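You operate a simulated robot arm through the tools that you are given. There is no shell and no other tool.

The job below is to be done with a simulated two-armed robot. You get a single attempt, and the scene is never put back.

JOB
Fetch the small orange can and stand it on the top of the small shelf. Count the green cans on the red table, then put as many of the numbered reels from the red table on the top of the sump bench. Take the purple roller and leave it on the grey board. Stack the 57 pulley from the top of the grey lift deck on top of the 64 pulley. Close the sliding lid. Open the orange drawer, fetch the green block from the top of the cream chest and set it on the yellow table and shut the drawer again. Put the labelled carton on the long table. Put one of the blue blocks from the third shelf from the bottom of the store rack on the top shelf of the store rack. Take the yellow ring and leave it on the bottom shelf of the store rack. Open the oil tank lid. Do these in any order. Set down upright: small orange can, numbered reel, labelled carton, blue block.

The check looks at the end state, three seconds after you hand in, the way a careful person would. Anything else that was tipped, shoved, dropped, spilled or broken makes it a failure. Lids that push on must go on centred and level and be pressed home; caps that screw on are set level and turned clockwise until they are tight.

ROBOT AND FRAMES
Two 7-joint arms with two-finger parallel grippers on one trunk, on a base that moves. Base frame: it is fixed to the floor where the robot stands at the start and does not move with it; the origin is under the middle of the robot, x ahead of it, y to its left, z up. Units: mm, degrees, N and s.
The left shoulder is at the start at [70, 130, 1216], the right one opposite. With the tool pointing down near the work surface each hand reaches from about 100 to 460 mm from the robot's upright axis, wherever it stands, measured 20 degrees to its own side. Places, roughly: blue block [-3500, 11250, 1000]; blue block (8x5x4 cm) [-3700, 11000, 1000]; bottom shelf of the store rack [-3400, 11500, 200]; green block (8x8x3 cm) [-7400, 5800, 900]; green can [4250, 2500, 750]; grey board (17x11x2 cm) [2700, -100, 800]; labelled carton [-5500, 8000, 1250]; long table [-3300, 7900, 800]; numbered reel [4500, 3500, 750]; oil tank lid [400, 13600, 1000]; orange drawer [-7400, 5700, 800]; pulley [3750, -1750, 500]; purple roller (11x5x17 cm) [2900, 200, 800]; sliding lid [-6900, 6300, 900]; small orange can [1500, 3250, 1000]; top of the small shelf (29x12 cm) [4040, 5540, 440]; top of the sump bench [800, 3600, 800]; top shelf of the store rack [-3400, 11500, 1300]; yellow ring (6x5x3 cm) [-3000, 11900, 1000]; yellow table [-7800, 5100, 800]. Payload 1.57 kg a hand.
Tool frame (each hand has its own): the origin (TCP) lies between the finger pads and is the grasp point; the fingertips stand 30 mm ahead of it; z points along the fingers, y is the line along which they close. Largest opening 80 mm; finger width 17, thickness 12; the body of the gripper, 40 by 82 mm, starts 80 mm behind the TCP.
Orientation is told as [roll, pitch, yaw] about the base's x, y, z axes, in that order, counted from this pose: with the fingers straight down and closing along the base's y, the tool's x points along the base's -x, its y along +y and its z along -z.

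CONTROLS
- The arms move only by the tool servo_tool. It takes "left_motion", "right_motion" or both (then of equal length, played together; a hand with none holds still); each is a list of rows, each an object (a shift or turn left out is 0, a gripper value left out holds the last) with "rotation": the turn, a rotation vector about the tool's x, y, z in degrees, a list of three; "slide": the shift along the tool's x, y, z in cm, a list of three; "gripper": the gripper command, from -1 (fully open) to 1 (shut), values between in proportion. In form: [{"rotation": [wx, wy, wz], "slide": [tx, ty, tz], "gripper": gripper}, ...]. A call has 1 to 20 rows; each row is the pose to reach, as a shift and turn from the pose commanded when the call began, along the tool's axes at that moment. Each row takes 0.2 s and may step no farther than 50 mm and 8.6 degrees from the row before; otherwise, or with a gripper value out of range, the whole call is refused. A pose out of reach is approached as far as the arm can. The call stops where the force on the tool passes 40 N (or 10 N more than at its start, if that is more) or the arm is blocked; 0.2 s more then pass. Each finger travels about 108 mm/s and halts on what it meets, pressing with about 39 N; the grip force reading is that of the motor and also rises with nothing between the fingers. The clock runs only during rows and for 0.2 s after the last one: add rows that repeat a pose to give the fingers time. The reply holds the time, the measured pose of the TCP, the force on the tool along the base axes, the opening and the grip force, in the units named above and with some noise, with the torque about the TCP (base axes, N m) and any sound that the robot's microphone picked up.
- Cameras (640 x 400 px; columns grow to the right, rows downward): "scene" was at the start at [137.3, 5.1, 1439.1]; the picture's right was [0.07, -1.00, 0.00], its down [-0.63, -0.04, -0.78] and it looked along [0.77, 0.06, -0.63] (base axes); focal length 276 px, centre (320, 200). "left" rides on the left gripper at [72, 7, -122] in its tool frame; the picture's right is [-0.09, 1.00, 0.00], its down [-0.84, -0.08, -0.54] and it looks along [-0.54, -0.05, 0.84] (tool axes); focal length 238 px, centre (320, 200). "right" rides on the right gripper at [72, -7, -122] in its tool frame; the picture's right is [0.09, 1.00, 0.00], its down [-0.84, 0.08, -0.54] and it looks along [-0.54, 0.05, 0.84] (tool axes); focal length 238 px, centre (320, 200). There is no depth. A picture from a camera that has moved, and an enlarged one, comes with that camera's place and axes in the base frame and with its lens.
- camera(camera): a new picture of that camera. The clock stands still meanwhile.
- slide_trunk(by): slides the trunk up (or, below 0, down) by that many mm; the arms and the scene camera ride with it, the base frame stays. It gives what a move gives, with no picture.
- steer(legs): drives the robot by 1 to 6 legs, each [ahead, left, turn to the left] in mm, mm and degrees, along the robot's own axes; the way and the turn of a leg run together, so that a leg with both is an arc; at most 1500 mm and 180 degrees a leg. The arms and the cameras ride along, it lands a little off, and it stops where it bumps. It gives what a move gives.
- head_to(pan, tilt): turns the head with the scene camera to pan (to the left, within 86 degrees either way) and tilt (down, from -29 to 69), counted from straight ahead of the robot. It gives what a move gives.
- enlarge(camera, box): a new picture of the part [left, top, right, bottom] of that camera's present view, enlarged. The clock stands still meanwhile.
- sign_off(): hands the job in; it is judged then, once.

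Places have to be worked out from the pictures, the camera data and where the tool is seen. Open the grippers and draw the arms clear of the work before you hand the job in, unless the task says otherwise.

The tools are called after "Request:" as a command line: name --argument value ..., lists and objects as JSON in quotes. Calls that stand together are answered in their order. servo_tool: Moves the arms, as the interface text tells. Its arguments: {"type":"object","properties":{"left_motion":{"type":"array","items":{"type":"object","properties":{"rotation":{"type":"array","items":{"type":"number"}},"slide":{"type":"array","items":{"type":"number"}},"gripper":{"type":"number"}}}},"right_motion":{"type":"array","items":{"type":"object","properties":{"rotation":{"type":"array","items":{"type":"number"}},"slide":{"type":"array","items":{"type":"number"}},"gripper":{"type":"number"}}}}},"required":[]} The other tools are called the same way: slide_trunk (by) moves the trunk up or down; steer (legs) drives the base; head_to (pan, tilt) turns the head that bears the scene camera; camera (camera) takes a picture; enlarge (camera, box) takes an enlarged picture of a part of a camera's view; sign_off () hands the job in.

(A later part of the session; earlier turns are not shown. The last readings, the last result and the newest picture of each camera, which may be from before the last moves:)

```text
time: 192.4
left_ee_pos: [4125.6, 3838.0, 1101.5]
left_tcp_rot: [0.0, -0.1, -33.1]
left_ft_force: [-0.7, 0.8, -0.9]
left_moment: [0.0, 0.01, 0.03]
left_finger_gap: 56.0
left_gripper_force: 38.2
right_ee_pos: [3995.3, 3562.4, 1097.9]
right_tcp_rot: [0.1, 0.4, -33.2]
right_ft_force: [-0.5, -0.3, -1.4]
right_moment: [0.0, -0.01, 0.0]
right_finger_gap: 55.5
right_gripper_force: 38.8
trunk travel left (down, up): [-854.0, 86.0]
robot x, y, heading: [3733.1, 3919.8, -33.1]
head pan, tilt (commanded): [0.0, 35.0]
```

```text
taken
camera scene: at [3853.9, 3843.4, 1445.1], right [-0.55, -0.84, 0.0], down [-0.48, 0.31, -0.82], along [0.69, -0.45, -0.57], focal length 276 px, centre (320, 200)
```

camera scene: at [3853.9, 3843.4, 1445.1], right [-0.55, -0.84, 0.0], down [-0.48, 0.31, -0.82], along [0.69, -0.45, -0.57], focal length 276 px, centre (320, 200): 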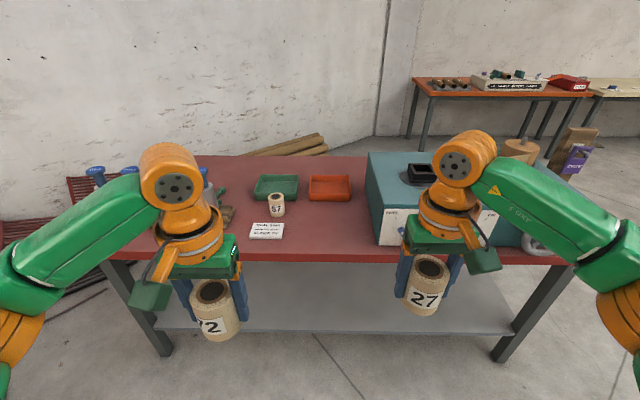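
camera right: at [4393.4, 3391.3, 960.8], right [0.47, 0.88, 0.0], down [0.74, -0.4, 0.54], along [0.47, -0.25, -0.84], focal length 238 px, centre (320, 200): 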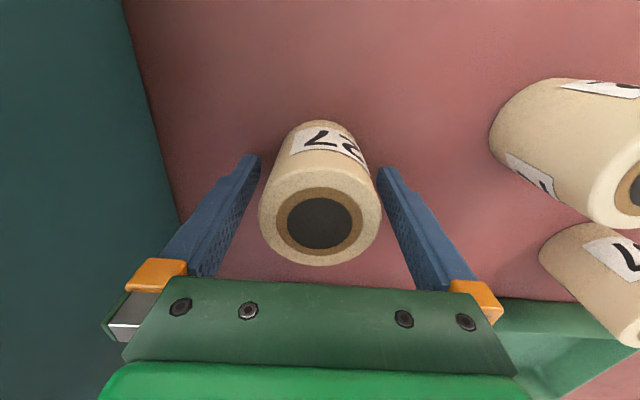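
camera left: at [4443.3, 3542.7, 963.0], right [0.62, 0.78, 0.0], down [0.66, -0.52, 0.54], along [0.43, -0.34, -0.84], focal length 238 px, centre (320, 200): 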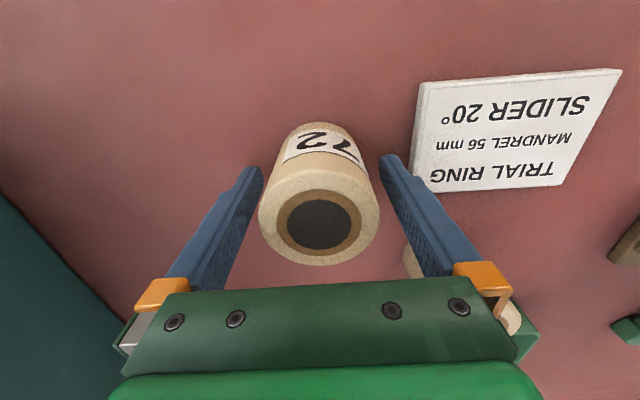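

Both reels are in hand and 57 is undisturbed. I turn to face west toward the sump bench and look.

Request:
steer --legs '[[0, 0, -147]]'

Request:
head_to --pan 0 --tilt 12

Request:
camera --camera "scene"

Request:
head_to --pan 45 --tilt 15

Request:
camera --camera "scene"

Request:
head_to --pan -50 --tilt 15

Request:
camera --camera "scene"

```text
time: 198.8
left_ee_pos: [3366.5, 3778.4, 1102.0]
left_tcp_rot: [0.0, -0.1, 180.0]
left_ft_force: [-0.1, -1.3, -1.0]
left_moment: [-0.02, -0.03, -0.02]
left_finger_gap: 55.4
left_gripper_force: 38.8
right_ee_pos: [3325.3, 4078.8, 1098.7]
right_tcp_rot: [0.1, 0.4, 179.6]
right_ft_force: [-0.1, -0.2, -1.1]
right_moment: [-0.02, -0.01, -0.03]
right_finger_gap: 55.5
right_gripper_force: 38.7
trunk travel left (down, up): [-854.0, 86.0]
robot x, y, heading: [3736.9, 3918.1, 179.8]
head pan, tilt (commanded): [0.0, 35.0]
```

```text
time: 199.7
left_ee_pos: [3365.1, 3778.9, 1100.9]
left_tcp_rot: [-0.1, 0.0, 179.9]
left_ft_force: [0.2, 0.1, -1.8]
left_moment: [-0.01, 0.0, -0.03]
left_finger_gap: 55.6
left_gripper_force: 38.6
right_ee_pos: [3325.8, 4080.9, 1098.6]
right_tcp_rot: [0.0, 0.3, 179.6]
right_ft_force: [-1.1, -0.2, -1.0]
right_moment: [0.01, -0.01, 0.0]
right_finger_gap: 55.6
right_gripper_force: 38.7
trunk travel left (down, up): [-854.0, 86.0]
robot x, y, heading: [3736.9, 3920.2, 179.7]
head pan, tilt (commanded): [0.0, 12.0]
```

```text
taken
camera scene: at [3593.6, 3920.0, 1482.0], right [0.0, 1.0, 0.0], down [0.21, 0.0, -0.98], along [-0.98, 0.0, -0.21], focal length 276 px, centre (320, 200)
```

scene: 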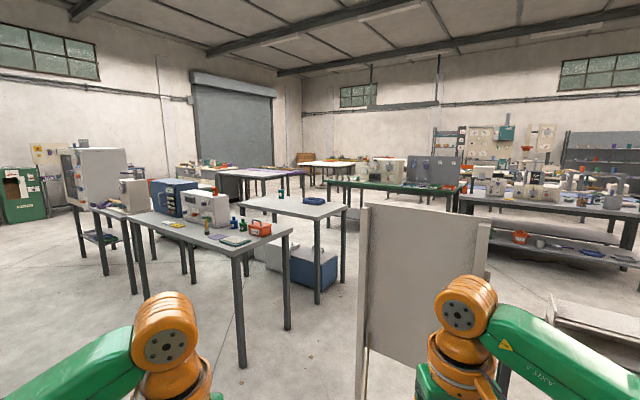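

```text
time: 200.8
left_ee_pos: [3364.5, 3778.5, 1100.1]
left_tcp_rot: [0.0, -0.1, 179.8]
left_ft_force: [0.4, 0.4, -0.8]
left_moment: [0.02, 0.0, -0.02]
left_finger_gap: 55.5
left_gripper_force: 38.9
right_ee_pos: [3324.7, 4079.8, 1097.7]
right_tcp_rot: [0.1, 0.4, 179.7]
right_ft_force: [0.1, -0.2, -1.0]
right_moment: [-0.03, 0.05, -0.02]
right_finger_gap: 55.7
right_gripper_force: 38.8
trunk travel left (down, up): [-854.0, 86.0]
robot x, y, heading: [3738.4, 3916.9, 179.7]
head pan, tilt (commanded): [45.0, 15.0]
```

```text
taken
camera scene: at [3620.4, 3853.9, 1477.2], right [-0.7, 0.71, 0.0], down [0.18, 0.18, -0.97], along [-0.69, -0.68, -0.26], focal length 276 px, centre (320, 200)
```

scene: 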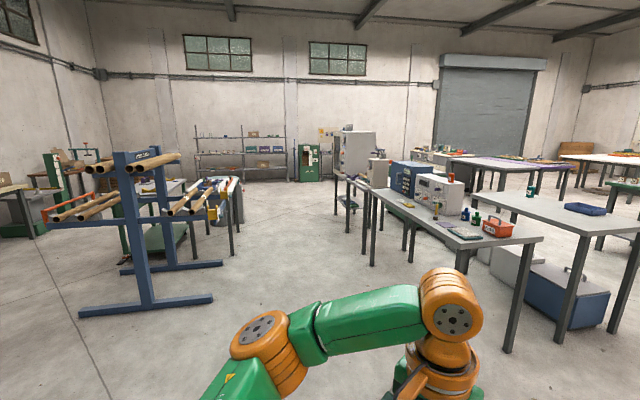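

```text
time: 202.6
left_ee_pos: [3365.5, 3778.5, 1100.6]
left_tcp_rot: [0.0, -0.1, 180.0]
left_ft_force: [0.2, 0.8, -0.9]
left_moment: [-0.02, 0.01, 0.0]
left_finger_gap: 55.5
left_gripper_force: 38.6
right_ee_pos: [3324.9, 4080.1, 1096.6]
right_tcp_rot: [0.2, 0.5, 179.6]
right_ft_force: [0.4, -0.3, -0.3]
right_moment: [0.0, 0.01, 0.03]
right_finger_gap: 55.7
right_gripper_force: 39.0
trunk travel left (down, up): [-854.0, 86.0]
robot x, y, heading: [3734.1, 3922.1, 179.6]
head pan, tilt (commanded): [-50.0, 15.0]
```

```text
taken
camera scene: at [3626.9, 3991.3, 1477.2], right [0.77, 0.64, 0.0], down [0.17, -0.2, -0.97], along [-0.62, 0.74, -0.26], focal length 276 px, centre (320, 200)
```

scene: 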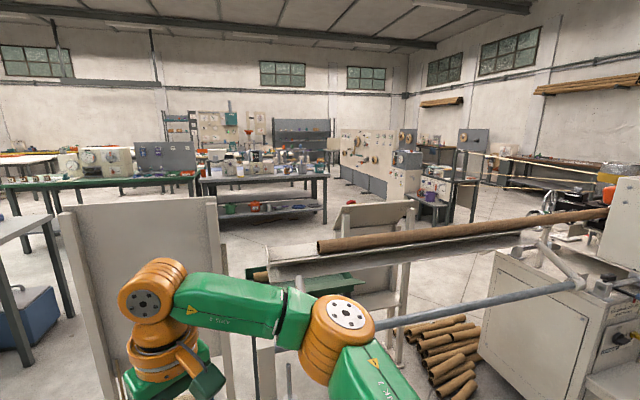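

The benches with the sump and cans are ahead to the left. I enlarge that region.

Request:
head_to --pan 10 --tilt 15

Request:
enlarge --camera "scene" --box '[120, 140, 400, 315]'

```text
time: 203.8
left_ee_pos: [3364.5, 3779.4, 1099.6]
left_tcp_rot: [0.0, 0.0, 179.9]
left_ft_force: [-0.4, 0.4, -0.6]
left_moment: [0.0, 0.01, 0.0]
left_finger_gap: 55.5
left_gripper_force: 38.7
right_ee_pos: [3325.7, 4079.7, 1098.3]
right_tcp_rot: [0.1, 0.4, 179.5]
right_ft_force: [0.3, -0.2, -1.3]
right_moment: [-0.03, -0.01, 0.01]
right_finger_gap: 55.5
right_gripper_force: 38.8
trunk travel left (down, up): [-854.0, 86.0]
robot x, y, heading: [3737.3, 3919.9, 179.5]
head pan, tilt (commanded): [10.0, 15.0]
```

```text
2.29 times, centred on (260, 228) of scene
camera zoom: at [3594.7, 3903.8, 1477.2], right [-0.17, 0.99, 0.0], down [0.26, 0.04, -0.97], along [-0.95, -0.16, -0.26], focal length 631 px, centre (457, 137)
```

zoom: 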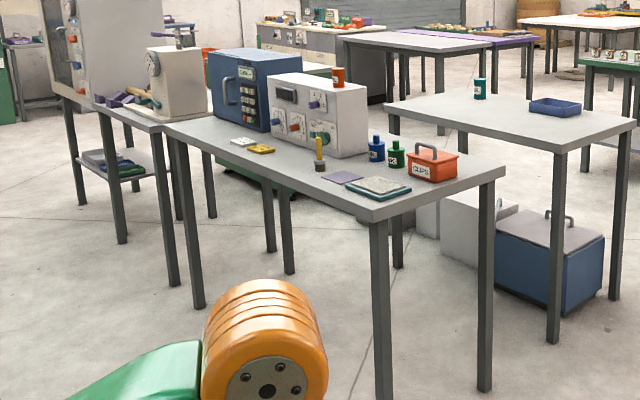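

The orange can stands on the white unit of the front bench (top near z 1080), and the sump bench is the grey table behind it with the blue tray. I drive round the front bench's right end, keeping clear of the white screen, to look at the sump bench's free short end.

Request:
steer --legs '[[1037, 320, 0], [800, -180, 0]]'

Request:
head_to --pan 0 --tilt 25

Request:
camera --camera "scene"

Request:
head_to --pan -60 --tilt 20

Request:
camera --camera "scene"

```text
time: 213.5
left_ee_pos: [1512.6, 3661.9, 1101.3]
left_tcp_rot: [0.0, -0.1, 179.0]
left_ft_force: [0.1, 0.2, 0.2]
left_moment: [0.01, 0.05, -0.03]
left_finger_gap: 55.2
left_gripper_force: 39.0
right_ee_pos: [1475.8, 3962.3, 1098.6]
right_tcp_rot: [0.1, 0.3, 178.7]
right_ft_force: [-0.1, 0.4, -0.6]
right_moment: [-0.01, 0.02, 0.02]
right_finger_gap: 55.6
right_gripper_force: 39.3
trunk travel left (down, up): [-854.0, 86.0]
robot x, y, heading: [1885.4, 3797.0, 178.8]
head pan, tilt (commanded): [10.0, 15.0]
```

```text
time: 214.2
left_ee_pos: [1511.9, 3660.0, 1101.1]
left_tcp_rot: [0.0, -0.1, 179.0]
left_ft_force: [-0.8, -0.3, -1.5]
left_moment: [0.0, 0.01, -0.03]
left_finger_gap: 55.5
left_gripper_force: 39.0
right_ee_pos: [1476.0, 3963.6, 1097.6]
right_tcp_rot: [0.2, 0.2, 178.9]
right_ft_force: [0.5, 0.6, -1.3]
right_moment: [0.03, 0.02, 0.04]
right_finger_gap: 55.5
right_gripper_force: 39.1
trunk travel left (down, up): [-854.0, 86.0]
robot x, y, heading: [1885.6, 3794.1, 178.9]
head pan, tilt (commanded): [0.0, 25.0]
```

```text
taken
camera scene: at [1743.5, 3798.5, 1461.0], right [0.02, 1.0, 0.0], down [0.42, -0.01, -0.91], along [-0.91, 0.02, -0.42], focal length 276 px, centre (320, 200)
```

scene: 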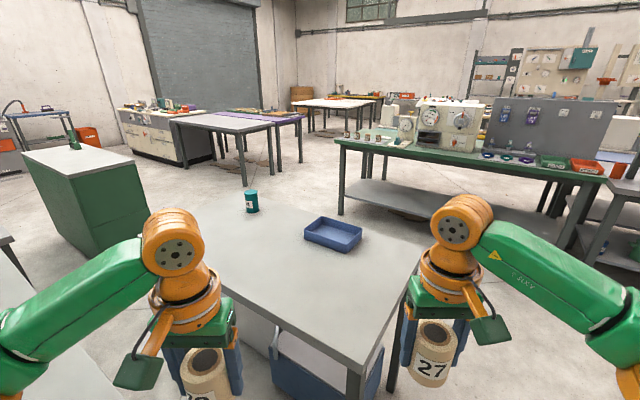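

```text
time: 215.5
left_ee_pos: [1511.6, 3660.2, 1101.2]
left_tcp_rot: [0.1, -0.1, 179.0]
left_ft_force: [0.8, 0.4, -1.1]
left_moment: [0.0, -0.03, -0.05]
left_finger_gap: 55.5
left_gripper_force: 39.2
right_ee_pos: [1476.1, 3962.0, 1097.9]
right_tcp_rot: [0.1, 0.4, 178.8]
right_ft_force: [-0.5, -0.2, -2.1]
right_moment: [0.0, -0.02, 0.01]
right_finger_gap: 55.3
right_gripper_force: 38.6
trunk travel left (down, up): [-854.0, 86.0]
robot x, y, heading: [1884.4, 3800.3, 179.1]
head pan, tilt (commanded): [-60.0, 20.0]
```

```text
taken
camera scene: at [1790.4, 3878.3, 1469.1], right [0.87, 0.48, 0.0], down [0.17, -0.3, -0.94], along [-0.46, 0.82, -0.34], focal length 276 px, centre (320, 200)
```

scene: 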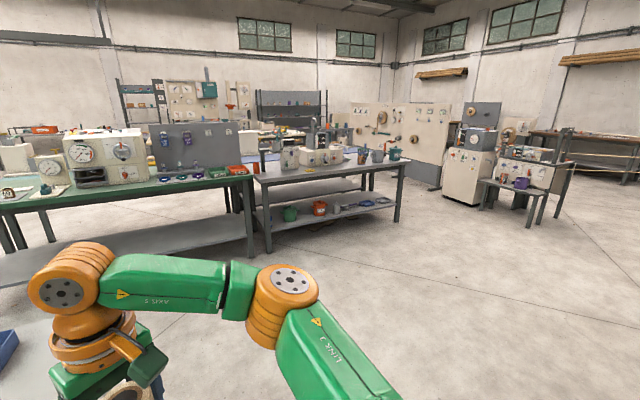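

The sump bench's NE short end is free. I drive round to about 600 mm off its middle and turn to face it (heading about -123°).

Request:
steer --legs '[[491, -757, 0], [0, 0, 58]]'

Request:
head_to --pan 0 --tilt 40

Request:
camera --camera "scene"

```text
time: 222.8
left_ee_pos: [1316.6, 4168.9, 1100.8]
left_tcp_rot: [0.1, -0.2, -123.6]
left_ft_force: [-0.2, 0.3, -0.8]
left_moment: [-0.01, -0.03, -0.02]
left_finger_gap: 55.6
left_gripper_force: 39.0
right_ee_pos: [1040.4, 4303.5, 1099.2]
right_tcp_rot: [0.1, 0.5, -123.9]
right_ft_force: [-0.4, 1.4, -0.8]
right_moment: [0.03, 0.03, -0.02]
right_finger_gap: 55.5
right_gripper_force: 39.1
trunk travel left (down, up): [-854.0, 86.0]
robot x, y, heading: [1401.0, 4556.2, -123.5]
head pan, tilt (commanded): [-60.0, 20.0]
```

```text
time: 224.1
left_ee_pos: [1315.9, 4170.4, 1100.6]
left_tcp_rot: [-0.1, -0.1, -123.6]
left_ft_force: [-0.1, -0.8, -1.7]
left_moment: [0.02, 0.01, 0.01]
left_finger_gap: 55.6
left_gripper_force: 38.9
right_ee_pos: [1041.7, 4303.8, 1097.2]
right_tcp_rot: [0.1, 0.4, -124.0]
right_ft_force: [0.3, -0.3, -1.7]
right_moment: [-0.02, 0.02, -0.01]
right_finger_gap: 55.4
right_gripper_force: 39.3
trunk travel left (down, up): [-854.0, 86.0]
robot x, y, heading: [1403.7, 4557.8, -123.7]
head pan, tilt (commanded): [0.0, 40.0]
```

```text
taken
camera scene: at [1328.5, 4443.9, 1437.7], right [-0.83, 0.56, 0.0], down [0.36, 0.53, -0.77], along [-0.43, -0.64, -0.64], focal length 276 px, centre (320, 200)
```

scene: 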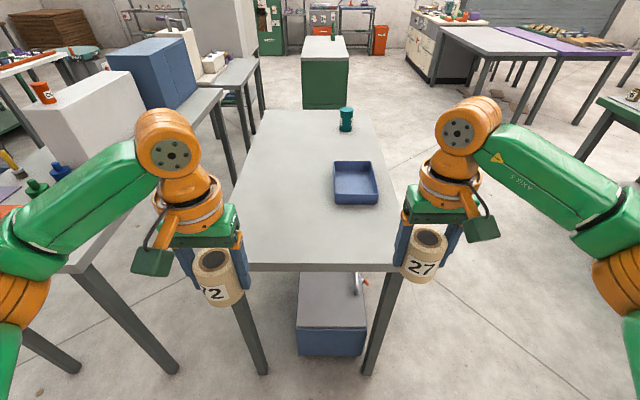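

The bench's short end is about 620 mm ahead and free in front of the tray. I drive 330 mm in and shift 24 mm left.

Request:
steer --legs '[[330, 24, 0]]'

Request:
head_to --pan 0 --tilt 50

Request:
camera --camera "scene"

```text
time: 226.2
left_ee_pos: [1152.9, 3884.7, 1101.3]
left_tcp_rot: [0.0, -0.2, -123.9]
left_ft_force: [0.2, 0.0, -1.3]
left_moment: [-0.01, -0.01, 0.01]
left_finger_gap: 55.7
left_gripper_force: 38.9
right_ee_pos: [880.5, 4019.2, 1099.4]
right_tcp_rot: [0.1, 0.2, -124.0]
right_ft_force: [-0.3, 0.4, -1.3]
right_moment: [0.0, 0.0, 0.01]
right_finger_gap: 55.6
right_gripper_force: 39.3
trunk travel left (down, up): [-854.0, 86.0]
robot x, y, heading: [1242.0, 4264.6, -123.9]
head pan, tilt (commanded): [0.0, 40.0]
```

```text
time: 227.0
left_ee_pos: [1153.9, 3883.6, 1101.4]
left_tcp_rot: [0.0, -0.2, -123.8]
left_ft_force: [0.0, -0.1, -1.6]
left_moment: [0.01, 0.01, -0.02]
left_finger_gap: 55.3
left_gripper_force: 39.2
right_ee_pos: [878.9, 4016.7, 1098.2]
right_tcp_rot: [0.1, 0.4, -124.0]
right_ft_force: [0.2, 0.2, -1.4]
right_moment: [0.0, -0.03, 0.0]
right_finger_gap: 55.5
right_gripper_force: 38.6
trunk travel left (down, up): [-854.0, 86.0]
robot x, y, heading: [1240.4, 4270.6, -124.0]
head pan, tilt (commanded): [0.0, 50.0]
```

```text
taken
camera scene: at [1170.0, 4163.9, 1423.5], right [-0.83, 0.56, 0.0], down [0.43, 0.64, -0.64], along [-0.36, -0.53, -0.77], focal length 276 px, centre (320, 200)
```

scene: 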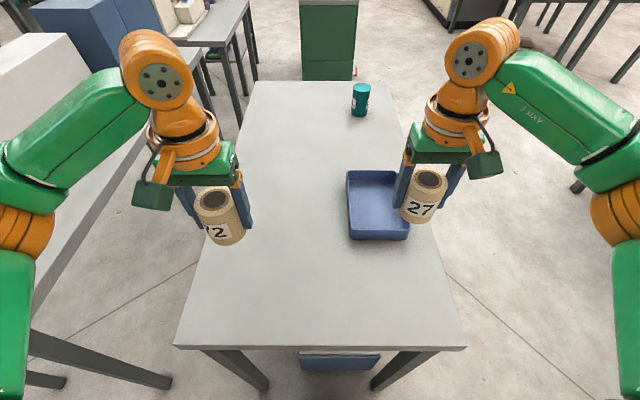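

Bench edge is 262 mm ahead and the tray starts at about 520 mm; both reels are over free bench top. I lower both to about 40 mm above the top.

Request:
servo_tool --left_motion '[{"slide": [0, 0, 4]}, {"slide": [0, 0, 8]}, {"slide": [0, 0, 12]}, {"slide": [0, 0, 16]}, {"slide": [0, 0, 20]}, {"slide": [0, 0, 22]}, {"slide": [0, 0, 22]}]' --right_motion '[{"slide": [0, 0, 4]}, {"slide": [0, 0, 8]}, {"slide": [0, 0, 12]}, {"slide": [0, 0, 16]}, {"slide": [0, 0, 20]}, {"slide": [0, 0, 22]}, {"slide": [0, 0, 22]}]'

Request:
camera --camera "scene"

```text
time: 228.4
left_ee_pos: [1154.6, 3886.7, 890.7]
left_tcp_rot: [-0.2, -1.2, -123.7]
left_ft_force: [5.3, 4.2, 16.3]
left_moment: [0.46, -0.49, -0.03]
left_finger_gap: 55.0
left_gripper_force: 39.6
right_ee_pos: [881.0, 4020.4, 888.7]
right_tcp_rot: [0.2, -1.0, -124.1]
right_ft_force: [0.4, 5.6, 16.0]
right_moment: [0.61, -0.24, -0.03]
right_finger_gap: 55.7
right_gripper_force: 39.0
trunk travel left (down, up): [-854.0, 86.0]
robot x, y, heading: [1239.5, 4270.6, -123.8]
head pan, tilt (commanded): [0.0, 50.0]
stopped in row 7 (right hand): the force on the tool passed its limit at 50 N (the readings are from after the stop); the commanded pose is now the measured one
```

```text
taken
camera scene: at [1176.2, 4173.3, 1425.1], right [-0.83, 0.56, 0.0], down [0.42, 0.63, -0.65], along [-0.36, -0.54, -0.76], focal length 276 px, centre (320, 200)
```

scene: 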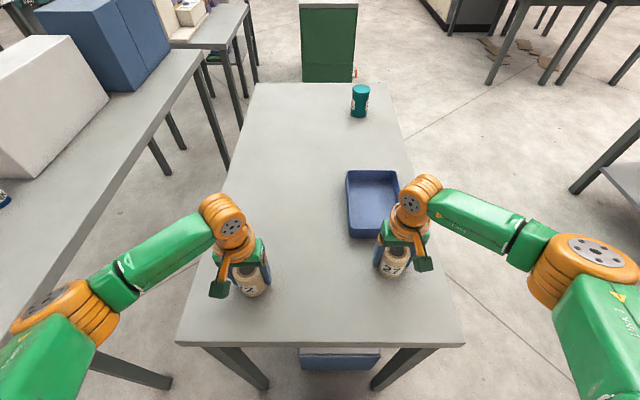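

Both reels touched down earlier than expected (bench top is nearer 840 mm), now pressing about 16 N. I ease up 2 mm and inspect before opening.

Request:
servo_tool --left_motion '[{"slide": [0, 0, -0.15]}, {"slide": [0, 0, -0.15]}]' --right_motion '[{"slide": [0, 0, -0.15]}, {"slide": [0, 0, -0.15]}]'

Request:
enlarge --camera "scene" --box '[180, 180, 460, 340]'

```text
time: 229.0
left_ee_pos: [1153.5, 3886.1, 890.6]
left_tcp_rot: [-0.1, -1.2, -123.8]
left_ft_force: [0.0, 1.1, 5.4]
left_moment: [0.15, -0.13, 0.04]
left_finger_gap: 55.4
left_gripper_force: 39.5
right_ee_pos: [879.3, 4018.4, 888.5]
right_tcp_rot: [0.2, -0.9, -124.2]
right_ft_force: [3.2, 7.3, 15.4]
right_moment: [0.74, -0.31, 0.0]
right_finger_gap: 55.2
right_gripper_force: 38.7
trunk travel left (down, up): [-854.0, 86.0]
robot x, y, heading: [1237.9, 4271.8, -124.0]
head pan, tilt (commanded): [0.0, 50.0]
```

```text
2.29 times, centred on (320, 260) of scene
camera zoom: at [1175.6, 4171.5, 1424.3], right [-0.83, 0.56, 0.0], down [0.42, 0.63, -0.65], along [-0.36, -0.54, -0.76], focal length 631 px, centre (320, 63)
```

zoom: 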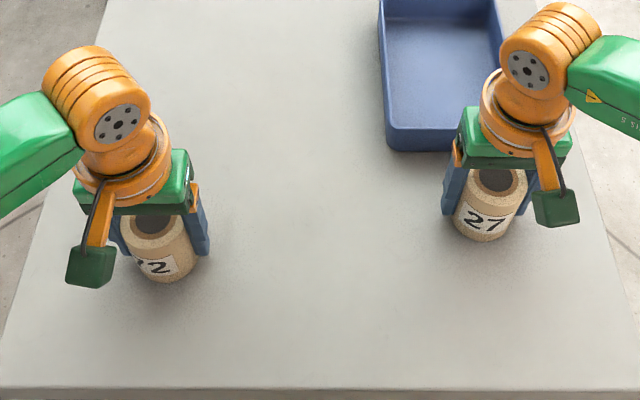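

Both stand upright; I ease the right hand a little more, then open both hands gradually and rise.

Request:
servo_tool --left_motion '[{"slide": [0, 0, -0.05]}, {"slide": [0, 0, -0.05], "gripper": -0.38}, {"slide": [0, 0, -0.05], "gripper": -0.5}, {"slide": [0, 0, -0.05], "gripper": -0.75}, {"slide": [0, 0, -0.05], "gripper": -1}, {"slide": [0, 0, -0.05], "gripper": -1}]' --right_motion '[{"slide": [0, 0, -0.25]}, {"slide": [0, 0, -0.25], "gripper": -0.38}, {"slide": [0, 0, -0.25], "gripper": -0.5}, {"slide": [0, 0, -0.25], "gripper": -0.75}, {"slide": [0, 0, -0.25], "gripper": -1}, {"slide": [0, 0, -0.25], "gripper": -1}]'

Request:
enlarge --camera "scene" --box '[180, 180, 460, 340]'

```text
time: 230.4
left_ee_pos: [1150.5, 3881.5, 888.4]
left_tcp_rot: [-0.1, -0.8, -123.7]
left_ft_force: [0.2, 0.2, -0.3]
left_moment: [-0.01, 0.01, -0.03]
left_finger_gap: 79.9
left_gripper_force: 0.1
right_ee_pos: [876.5, 4014.4, 888.2]
right_tcp_rot: [0.3, -0.6, -124.1]
right_ft_force: [-0.7, -0.5, -0.6]
right_moment: [-0.03, -0.01, 0.02]
right_finger_gap: 79.9
right_gripper_force: 0.1
trunk travel left (down, up): [-854.0, 86.0]
robot x, y, heading: [1237.1, 4272.9, -124.0]
head pan, tilt (commanded): [0.0, 50.0]
```

```text
2.29 times, centred on (320, 260) of scene
camera zoom: at [1170.2, 4164.4, 1423.6], right [-0.83, 0.56, 0.0], down [0.43, 0.64, -0.64], along [-0.36, -0.53, -0.77], focal length 631 px, centre (320, 63)
```

zoom: 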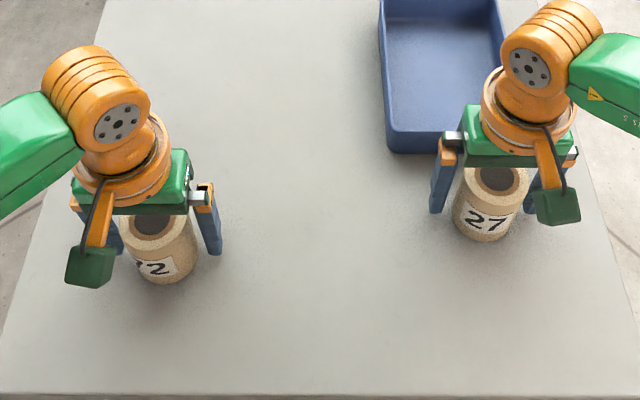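

Both reels stand upright on the sump bench. I raise both hands well up and then back out toward the front bench's SE side, where the orange can sits on the white unit at about [1576,3151,1085].

Request:
servo_tool --left_motion '[{"slide": [0, 0, -4]}, {"slide": [0, 0, -8]}, {"slide": [0, 0, -12]}, {"slide": [0, 0, -16]}, {"slide": [0, 0, -20]}, {"slide": [0, 0, -24]}, {"slide": [0, 0, -28]}, {"slide": [0, 0, -32]}, {"slide": [2, 0, -35]}, {"slide": [5, 0, -36]}]' --right_motion '[{"slide": [0, 0, -4]}, {"slide": [0, 0, -8]}, {"slide": [0, 0, -12]}, {"slide": [0, 0, -16]}, {"slide": [0, 0, -20]}, {"slide": [0, 0, -24]}, {"slide": [0, 0, -28]}, {"slide": [0, 0, -32]}, {"slide": [3, 0, -35]}, {"slide": [7, 0, -36]}]'

Request:
camera --camera "scene"

Request:
steer --legs '[[-330, 0, 0], [0, 0, -90]]'

```text
time: 232.6
left_ee_pos: [1184.0, 3931.5, 1248.0]
left_tcp_rot: [-0.2, -1.0, -123.8]
left_ft_force: [0.5, 0.7, 0.1]
left_moment: [-0.03, 0.03, -0.02]
left_finger_gap: 80.1
left_gripper_force: 0.1
right_ee_pos: [918.6, 4081.3, 1247.9]
right_tcp_rot: [0.1, -0.7, -124.1]
right_ft_force: [1.3, 0.5, -0.5]
right_moment: [-0.06, 0.01, -0.02]
right_finger_gap: 79.9
right_gripper_force: 0.2
trunk travel left (down, up): [-854.0, 86.0]
robot x, y, heading: [1239.0, 4271.5, -123.8]
head pan, tilt (commanded): [0.0, 50.0]
```

```text
taken
camera scene: at [1172.3, 4168.4, 1424.0], right [-0.83, 0.56, 0.0], down [0.43, 0.63, -0.65], along [-0.36, -0.54, -0.76], focal length 276 px, centre (320, 200)
```

scene: 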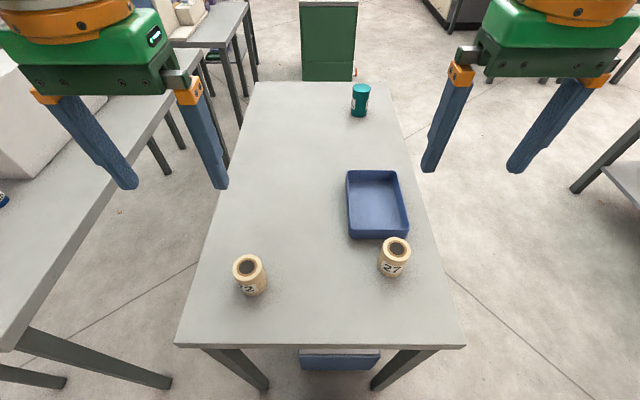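

```text
time: 238.7
left_ee_pos: [1081.8, 4609.5, 1247.0]
left_tcp_rot: [-0.1, -0.8, 145.1]
left_ft_force: [0.1, -0.3, 0.0]
left_moment: [0.0, -0.01, -0.03]
left_finger_gap: 79.9
left_gripper_force: 0.0
right_ee_pos: [1235.5, 4871.5, 1247.6]
right_tcp_rot: [0.2, -0.6, 144.8]
right_ft_force: [0.4, -0.4, 0.8]
right_moment: [0.0, -0.01, 0.02]
right_finger_gap: 79.9
right_gripper_force: 0.0
trunk travel left (down, up): [-854.0, 86.0]
robot x, y, heading: [1427.9, 4546.1, 145.1]
head pan, tilt (commanded): [0.0, 50.0]
```

The reels stand well. Now I drive round the screen side to the SE side of the front bench.

Request:
steer --legs '[[-826, 272, 0], [-766, 136, 0], [-105, 600, 1.3]]'

Request:
head_to --pan 0 --tilt 25

Request:
camera --camera "scene"

```text
time: 250.0
left_ee_pos: [1893.0, 2815.0, 1248.3]
left_tcp_rot: [0.0, -0.8, 146.7]
left_ft_force: [-0.1, 1.0, 0.5]
left_moment: [0.01, 0.01, 0.0]
left_finger_gap: 80.0
left_gripper_force: 0.0
right_ee_pos: [2041.6, 3079.5, 1246.3]
right_tcp_rot: [0.3, -0.6, 146.4]
right_ft_force: [0.4, 1.1, -0.4]
right_moment: [-0.01, 0.0, -0.03]
right_finger_gap: 80.0
right_gripper_force: 0.0
trunk travel left (down, up): [-854.0, 86.0]
robot x, y, heading: [2239.3, 2757.6, 146.4]
head pan, tilt (commanded): [0.0, 50.0]
```

```text
time: 250.9
left_ee_pos: [1894.4, 2812.0, 1248.2]
left_tcp_rot: [0.0, -0.9, 146.6]
left_ft_force: [-0.2, 0.8, -0.8]
left_moment: [-0.01, 0.0, -0.01]
left_finger_gap: 80.0
left_gripper_force: 0.0
right_ee_pos: [2042.2, 3077.8, 1246.9]
right_tcp_rot: [0.2, -0.6, 146.3]
right_ft_force: [0.4, 0.6, -0.1]
right_moment: [-0.03, -0.01, -0.02]
right_finger_gap: 80.1
right_gripper_force: 0.0
trunk travel left (down, up): [-854.0, 86.0]
robot x, y, heading: [2237.4, 2760.6, 146.5]
head pan, tilt (commanded): [0.0, 25.0]
```

```text
taken
camera scene: at [2121.0, 2835.1, 1461.0], right [0.55, 0.83, 0.0], down [0.35, -0.23, -0.91], along [-0.76, 0.5, -0.42], focal length 276 px, centre (320, 200)
```

scene: 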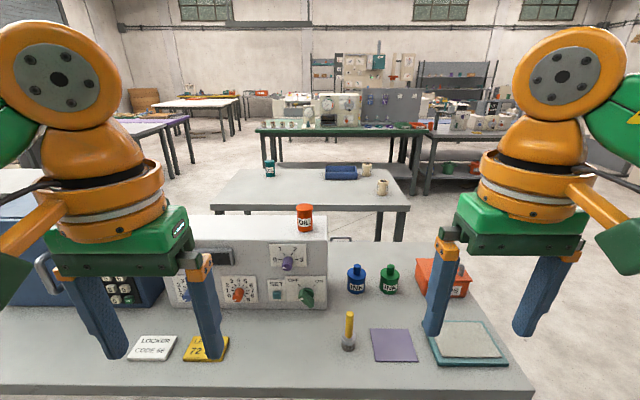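

The orange can stands on the white unit about 757 mm ahead, 40 mm left. I shift 140 mm left, so it suits the right hand, raise the trunk fully and move 150 mm closer to recheck the table edge.

Request:
steer --legs '[[150, 140, 0]]'

Request:
slide_trunk --by 85

Request:
head_to --pan 0 --tilt 40

Request:
camera --camera "scene"

Request:
camera --camera "right"

```text
time: 252.5
left_ee_pos: [1696.0, 2778.3, 1248.7]
left_tcp_rot: [0.0, -0.9, 146.6]
left_ft_force: [0.3, 0.5, -0.7]
left_moment: [-0.01, 0.05, 0.02]
left_finger_gap: 80.0
left_gripper_force: 0.1
right_ee_pos: [1844.2, 3045.4, 1248.5]
right_tcp_rot: [0.3, -0.7, 146.4]
right_ft_force: [0.1, 0.8, 0.4]
right_moment: [-0.01, 0.01, -0.01]
right_finger_gap: 79.7
right_gripper_force: 0.1
trunk travel left (down, up): [-854.0, 86.0]
robot x, y, heading: [2040.2, 2721.2, 146.3]
head pan, tilt (commanded): [0.0, 25.0]
```

```text
time: 253.7
left_ee_pos: [1693.1, 2777.6, 1332.2]
left_tcp_rot: [-0.2, -0.9, 146.6]
left_ft_force: [0.1, 0.3, 0.0]
left_moment: [0.04, 0.01, -0.03]
left_finger_gap: 79.9
left_gripper_force: 0.0
right_ee_pos: [1840.7, 3044.2, 1332.2]
right_tcp_rot: [0.3, -0.6, 146.4]
right_ft_force: [0.6, 0.3, -0.1]
right_moment: [0.0, 0.02, 0.0]
right_finger_gap: 79.9
right_gripper_force: 0.1
trunk travel left (down, up): [-939.0, 1.0]
robot x, y, heading: [2035.8, 2722.6, 146.5]
head pan, tilt (commanded): [0.0, 25.0]
```

```text
time: 254.5
left_ee_pos: [1691.8, 2779.4, 1331.7]
left_tcp_rot: [-0.1, -0.8, 146.5]
left_ft_force: [0.8, 0.5, -0.3]
left_moment: [0.03, -0.02, 0.0]
left_finger_gap: 80.1
left_gripper_force: 0.0
right_ee_pos: [1840.3, 3044.1, 1332.9]
right_tcp_rot: [0.2, -0.7, 146.3]
right_ft_force: [0.5, -0.4, -0.3]
right_moment: [-0.01, 0.02, -0.01]
right_finger_gap: 80.1
right_gripper_force: 0.1
trunk travel left (down, up): [-939.0, 1.0]
robot x, y, heading: [2036.1, 2722.8, 146.6]
head pan, tilt (commanded): [0.0, 40.0]
```

```text
taken
camera scene: at [1925.8, 2797.4, 1522.8], right [0.55, 0.83, 0.0], down [0.54, -0.35, -0.77], along [-0.64, 0.42, -0.64], focal length 276 px, centre (320, 200)
```

scene: 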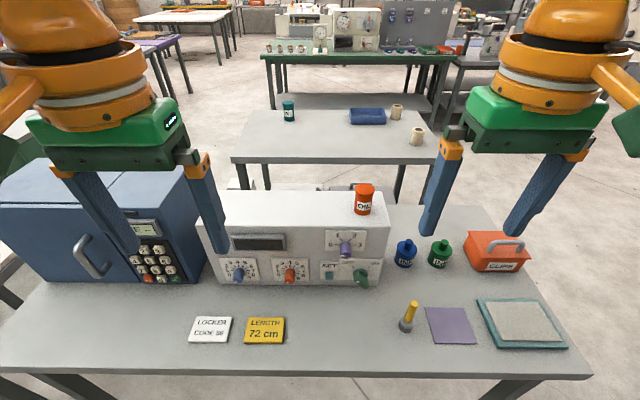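

```text
taken
camera right: at [1905.3, 3009.6, 1452.9], right [-0.48, -0.88, 0.0], down [-0.73, 0.4, 0.55], along [-0.49, 0.26, -0.83], focal length 238 px, centre (320, 200)
```

right: 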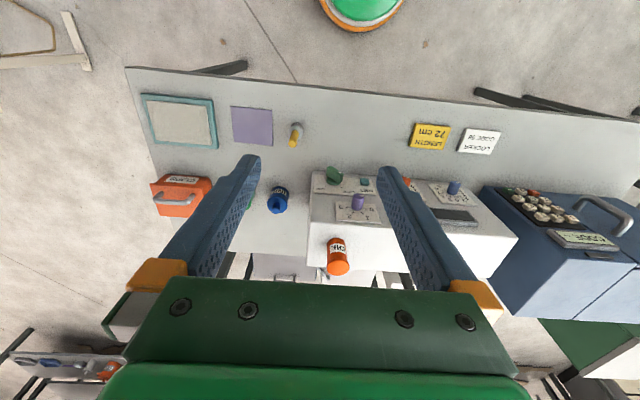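

The can is 604 mm ahead, 98 mm right, and the bench edge 360 mm ahead. I drive 118 mm in, then tilt the right hand 24° forward and bring it above the can.

Request:
steer --legs '[[118, 0, 0]]'

Request:
servo_tool --right_motion '[{"rotation": [0, -8, 0], "slide": [-2.8, 1.2, 2.4]}, {"rotation": [0, -16, 0], "slide": [-5.6, 2.4, 4.8]}, {"rotation": [0, -24, 0], "slide": [-8.4, 3.6, 7.2]}, {"rotation": [0, -24, 0], "slide": [-11.2, 4.9, 9.6]}, {"rotation": [0, -24, 0], "slide": [-14, 6.2, 12]}, {"rotation": [0, -24, 0], "slide": [-14, 6.2, 12]}]'

Request:
camera --camera "right"

Request:
camera --camera "scene"

```text
time: 255.7
left_ee_pos: [1600.4, 2839.8, 1334.6]
left_tcp_rot: [-0.1, -1.0, 146.8]
left_ft_force: [0.6, 0.4, 0.8]
left_moment: [0.04, 0.06, 0.05]
left_finger_gap: 79.9
left_gripper_force: 0.1
right_ee_pos: [1749.4, 3104.3, 1334.0]
right_tcp_rot: [0.2, -0.9, 146.3]
right_ft_force: [0.4, -0.4, 0.0]
right_moment: [0.04, 0.04, 0.03]
right_finger_gap: 80.2
right_gripper_force: 0.0
trunk travel left (down, up): [-939.0, 1.0]
robot x, y, heading: [1937.7, 2785.7, 146.6]
head pan, tilt (commanded): [0.0, 40.0]
```

```text
time: 257.1
left_ee_pos: [1595.8, 2842.7, 1332.0]
left_tcp_rot: [-0.1, -0.8, 146.6]
left_ft_force: [1.0, 1.0, -0.1]
left_moment: [0.0, -0.02, 0.0]
left_finger_gap: 79.6
left_gripper_force: 0.1
right_ee_pos: [1591.0, 3135.2, 1215.7]
right_tcp_rot: [0.2, -24.5, 146.2]
right_ft_force: [-0.7, 0.3, 0.0]
right_moment: [0.03, 0.02, 0.01]
right_finger_gap: 79.8
right_gripper_force: 0.1
trunk travel left (down, up): [-939.0, 1.0]
robot x, y, heading: [1943.3, 2789.8, 146.6]
head pan, tilt (commanded): [0.0, 40.0]
```

```text
taken
camera right: at [1691.6, 3075.9, 1294.5], right [-0.48, -0.88, -0.03], down [-0.49, 0.23, 0.84], along [-0.73, 0.42, -0.54], focal length 238 px, centre (320, 200)
```

right: 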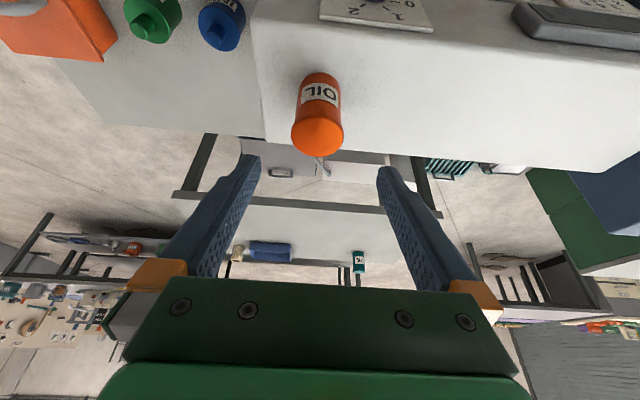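

```text
taken
camera scene: at [1829.0, 2861.2, 1522.8], right [0.55, 0.83, 0.0], down [0.54, -0.35, -0.77], along [-0.64, 0.42, -0.64], focal length 276 px, centre (320, 200)
```

scene: 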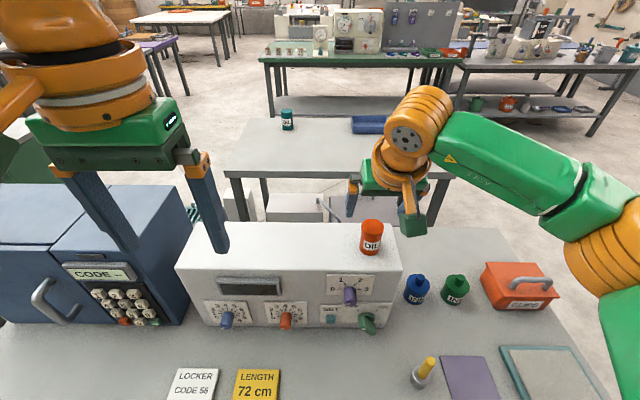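

The can's centre is about [1576,3149]; my hand is 20 mm short of it and 3 mm left. I correct and descend until the fingertips straddle its top, then look.

Request:
servo_tool --right_motion '[{"slide": [-1.82, -0.32, 0.83]}, {"slide": [-0.57, -0.32, 3.56]}, {"slide": [0.25, -0.32, 5.38]}, {"slide": [0.25, -0.32, 5.38]}]'

Request:
camera --camera "right"

Request:
enlarge --camera "scene" --box '[310, 140, 470, 280]'

```text
time: 258.1
left_ee_pos: [1594.8, 2843.1, 1333.2]
left_tcp_rot: [-0.1, -0.8, 146.7]
left_ft_force: [0.8, -0.8, 0.5]
left_moment: [0.01, 0.02, -0.04]
left_finger_gap: 80.0
left_gripper_force: 0.1
right_ee_pos: [1575.6, 3148.8, 1164.0]
right_tcp_rot: [0.2, -24.5, 146.2]
right_ft_force: [0.2, 0.2, 0.3]
right_moment: [0.03, -0.04, -0.01]
right_finger_gap: 80.0
right_gripper_force: 0.1
trunk travel left (down, up): [-939.0, 1.0]
robot x, y, heading: [1936.3, 2788.1, 146.8]
head pan, tilt (commanded): [0.0, 40.0]
```

```text
taken
camera right: at [1675.9, 3090.3, 1243.9], right [-0.48, -0.88, -0.03], down [-0.49, 0.23, 0.84], along [-0.73, 0.42, -0.54], focal length 238 px, centre (320, 200)
```

right: 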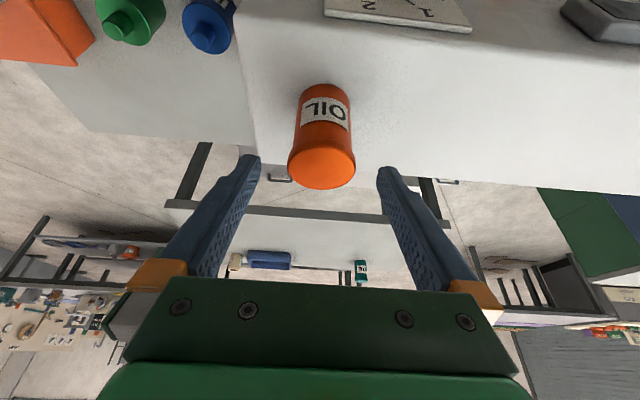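

```text
2.86 times, centred on (390, 210) of scene
camera zoom: at [1827.9, 2861.5, 1522.7], right [0.55, 0.83, 0.0], down [0.54, -0.35, -0.77], along [-0.64, 0.42, -0.64], focal length 789 px, centre (120, 171)
```

zoom: 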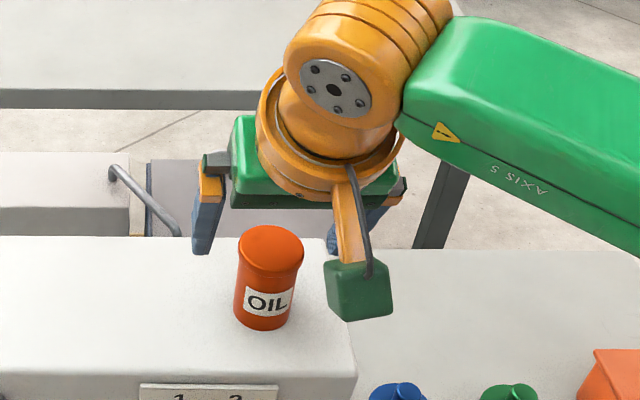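

The can is centred between the fingers. I descend 45 mm vertically and close.

Request:
servo_tool --right_motion '[{"slide": [1.0, 0, 2.1]}, {"slide": [1.87, 0, 4.1]}, {"slide": [1.87, 0, 4.1]}, {"slide": [1.87, 0, 4.1], "gripper": 1}, {"slide": [1.87, 0, 4.1], "gripper": 1}, {"slide": [1.87, 0, 4.1], "gripper": 1}, {"slide": [1.87, 0, 4.1], "gripper": 1}]'

Request:
enlarge --camera "scene" --box '[310, 140, 470, 280]'

Request:
camera --camera "right"

```text
time: 259.7
left_ee_pos: [1594.1, 2843.3, 1332.5]
left_tcp_rot: [-0.1, -0.8, 146.6]
left_ft_force: [-1.1, -0.6, 0.3]
left_moment: [0.01, 0.01, -0.06]
left_finger_gap: 79.9
left_gripper_force: 0.0
right_ee_pos: [1575.2, 3149.6, 1118.2]
right_tcp_rot: [0.2, -24.6, 146.2]
right_ft_force: [-0.8, -0.4, 0.1]
right_moment: [0.04, 0.0, 0.03]
right_finger_gap: 40.5
right_gripper_force: 38.6
trunk travel left (down, up): [-939.0, 1.0]
robot x, y, heading: [1940.4, 2786.5, 146.7]
head pan, tilt (commanded): [0.0, 40.0]
```

```text
2.86 times, centred on (390, 210) of scene
camera zoom: at [1828.0, 2861.8, 1522.7], right [0.55, 0.83, 0.0], down [0.54, -0.35, -0.77], along [-0.64, 0.42, -0.64], focal length 789 px, centre (120, 171)
```

zoom: 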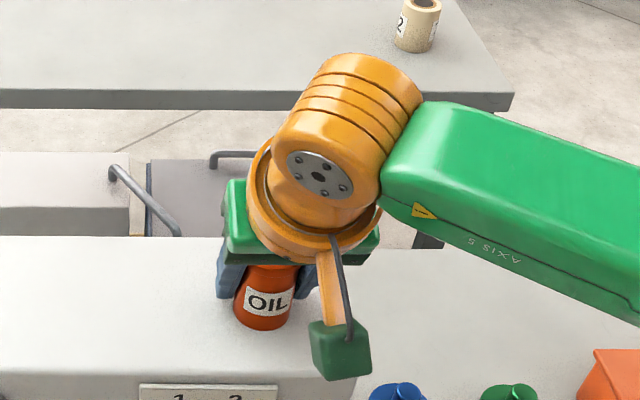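

```text
taken
camera right: at [1675.6, 3090.7, 1199.3], right [-0.48, -0.88, -0.03], down [-0.49, 0.24, 0.84], along [-0.73, 0.42, -0.54], focal length 238 px, centre (320, 200)
```

right: 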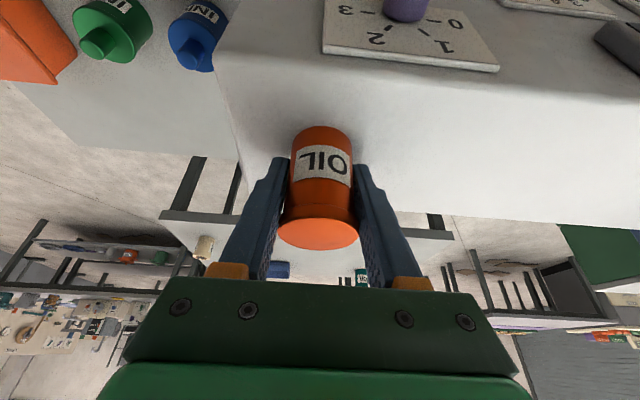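

The can is gripped (40.5 mm). I lift it straight up 12 cm keeping the tilt, then back away from the bench.

Request:
servo_tool --right_motion '[{"slide": [-1.66, 0, -3.64]}, {"slide": [-3.32, 0, -7.28]}, {"slide": [-4.98, 0, -10.92]}, {"slide": [-4.98, 0, -10.92]}]'

Request:
steer --legs '[[-600, 0, 0]]'

Request:
camera --camera "scene"

```text
time: 260.7
left_ee_pos: [1593.5, 2843.0, 1331.7]
left_tcp_rot: [-0.1, -0.7, 146.7]
left_ft_force: [-0.7, 0.2, 0.9]
left_moment: [-0.01, -0.01, -0.01]
left_finger_gap: 79.9
left_gripper_force: 0.1
right_ee_pos: [1574.6, 3148.8, 1239.1]
right_tcp_rot: [0.3, -24.6, 146.3]
right_ft_force: [-0.2, 0.0, -1.4]
right_moment: [0.01, 0.0, 0.03]
right_finger_gap: 40.7
right_gripper_force: 38.6
trunk travel left (down, up): [-939.0, 1.0]
robot x, y, heading: [1937.8, 2787.4, 146.6]
head pan, tilt (commanded): [0.0, 40.0]
```

```text
time: 264.1
left_ee_pos: [2094.4, 2513.8, 1331.2]
left_tcp_rot: [0.0, -0.7, 146.9]
left_ft_force: [0.1, 0.8, 0.3]
left_moment: [-0.02, 0.04, 0.0]
left_finger_gap: 80.0
left_gripper_force: 0.1
right_ee_pos: [2073.7, 2818.4, 1238.2]
right_tcp_rot: [0.3, -24.5, 146.6]
right_ft_force: [0.4, 0.5, -1.2]
right_moment: [-0.02, 0.0, 0.02]
right_finger_gap: 40.9
right_gripper_force: 38.9
trunk travel left (down, up): [-939.0, 1.0]
robot x, y, heading: [2441.2, 2460.3, 146.9]
head pan, tilt (commanded): [0.0, 40.0]
```

```text
taken
camera scene: at [2327.4, 2533.0, 1522.4], right [0.55, 0.84, 0.0], down [0.54, -0.35, -0.76], along [-0.64, 0.42, -0.64], focal length 276 px, centre (320, 200)
```

scene: 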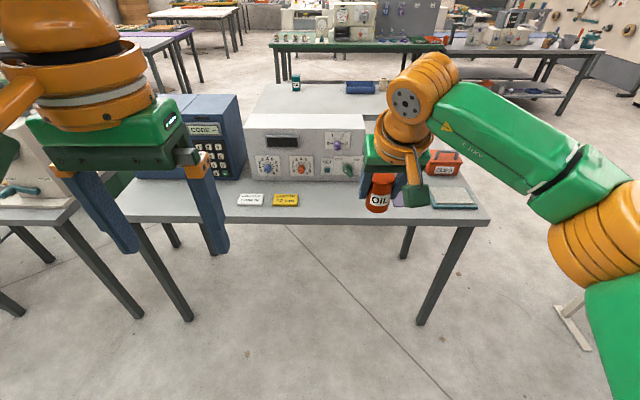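

Next the small shelf near [4040,5540,440], a low ledge by the white machine. I drive across and turn to look at it.

Request:
steer --legs '[[-207, -1257, 0], [335, -1155, 0], [0, 0, -87]]'

Request:
head_to --pan 0 --tilt 30

Request:
camera --camera "scene"

```text
time: 279.9
left_ee_pos: [3660.3, 4892.3, 1332.2]
left_tcp_rot: [-0.1, -0.9, 61.2]
left_ft_force: [-0.5, 0.0, 0.0]
left_moment: [-0.02, 0.0, -0.01]
left_finger_gap: 80.1
left_gripper_force: 0.0
right_ee_pos: [3964.5, 4935.2, 1239.7]
right_tcp_rot: [0.3, -24.6, 60.7]
right_ft_force: [-0.8, 1.5, -0.9]
right_moment: [0.0, 0.01, -0.02]
right_finger_gap: 40.2
right_gripper_force: 39.2
trunk travel left (down, up): [-939.0, 1.0]
robot x, y, heading: [3635.3, 4539.7, 61.2]
head pan, tilt (commanded): [0.0, 40.0]
```

```text
time: 280.6
left_ee_pos: [3660.6, 4891.3, 1331.0]
left_tcp_rot: [-0.1, -0.8, 61.2]
left_ft_force: [0.1, -0.9, 0.5]
left_moment: [0.0, 0.0, 0.02]
left_finger_gap: 80.0
left_gripper_force: 0.1
right_ee_pos: [3965.9, 4935.5, 1238.9]
right_tcp_rot: [0.2, -24.6, 60.8]
right_ft_force: [-0.2, 0.0, -0.6]
right_moment: [0.0, -0.04, -0.03]
right_finger_gap: 40.2
right_gripper_force: 38.7
trunk travel left (down, up): [-939.0, 1.0]
robot x, y, heading: [3636.0, 4542.0, 60.9]
head pan, tilt (commanded): [0.0, 30.0]
```

```text
taken
camera scene: at [3703.9, 4665.6, 1538.0], right [0.88, -0.48, 0.0], down [-0.24, -0.44, -0.87], along [0.42, 0.76, -0.5], focal length 276 px, centre (320, 200)
```

scene: 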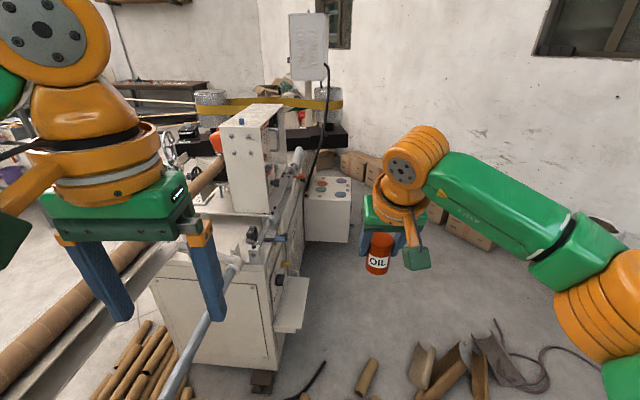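

The ledge is on the machine's right side at about [4026,5524]; there are scraps and a cable on the floor before it. I enlarge to see them.

Request:
enlarge --camera "scene" --box '[220, 230, 380, 400]'

Request:
head_to --pan -20 --tilt 55

Request:
camera --camera "scene"

```text
2.35 times, centred on (300, 315) of scene
camera zoom: at [3703.9, 4665.6, 1538.0], right [0.88, -0.48, 0.0], down [-0.24, -0.44, -0.87], along [0.42, 0.76, -0.5], focal length 650 px, centre (367, -71)
```

zoom: 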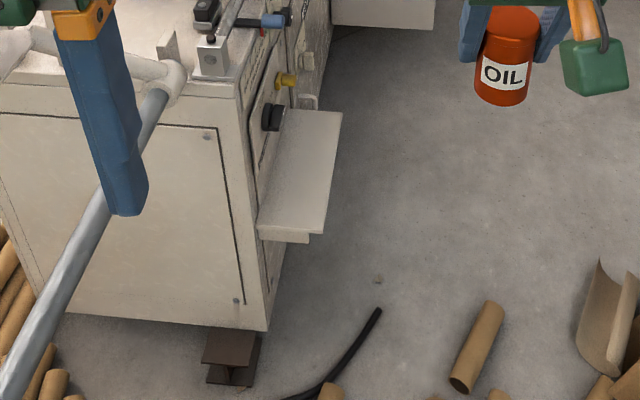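

```text
time: 281.5
left_ee_pos: [3660.7, 4891.0, 1332.0]
left_tcp_rot: [-0.1, -0.8, 61.2]
left_ft_force: [0.5, -0.5, -0.6]
left_moment: [0.0, -0.01, 0.0]
left_finger_gap: 80.3
left_gripper_force: 0.1
right_ee_pos: [3963.7, 4936.5, 1238.6]
right_tcp_rot: [0.2, -24.7, 60.8]
right_ft_force: [-0.5, -0.1, -0.1]
right_moment: [0.02, -0.03, 0.01]
right_finger_gap: 40.4
right_gripper_force: 39.0
trunk travel left (down, up): [-939.0, 1.0]
robot x, y, heading: [3636.2, 4543.2, 61.3]
head pan, tilt (commanded): [-20.0, 55.0]
```

```text
taken
camera scene: at [3714.6, 4633.7, 1502.1], right [0.66, -0.75, 0.0], down [-0.62, -0.54, -0.57], along [0.43, 0.38, -0.82], focal length 276 px, centre (320, 200)
```

scene: 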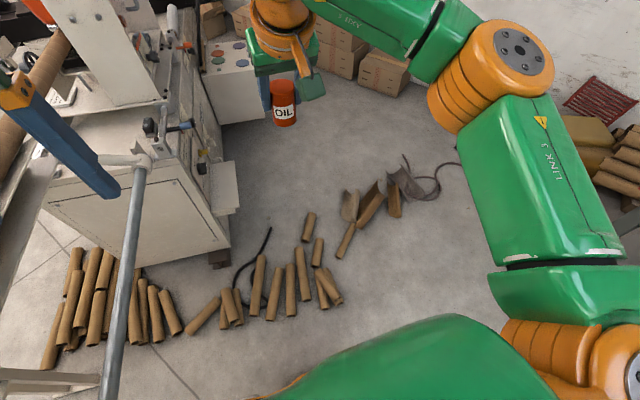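

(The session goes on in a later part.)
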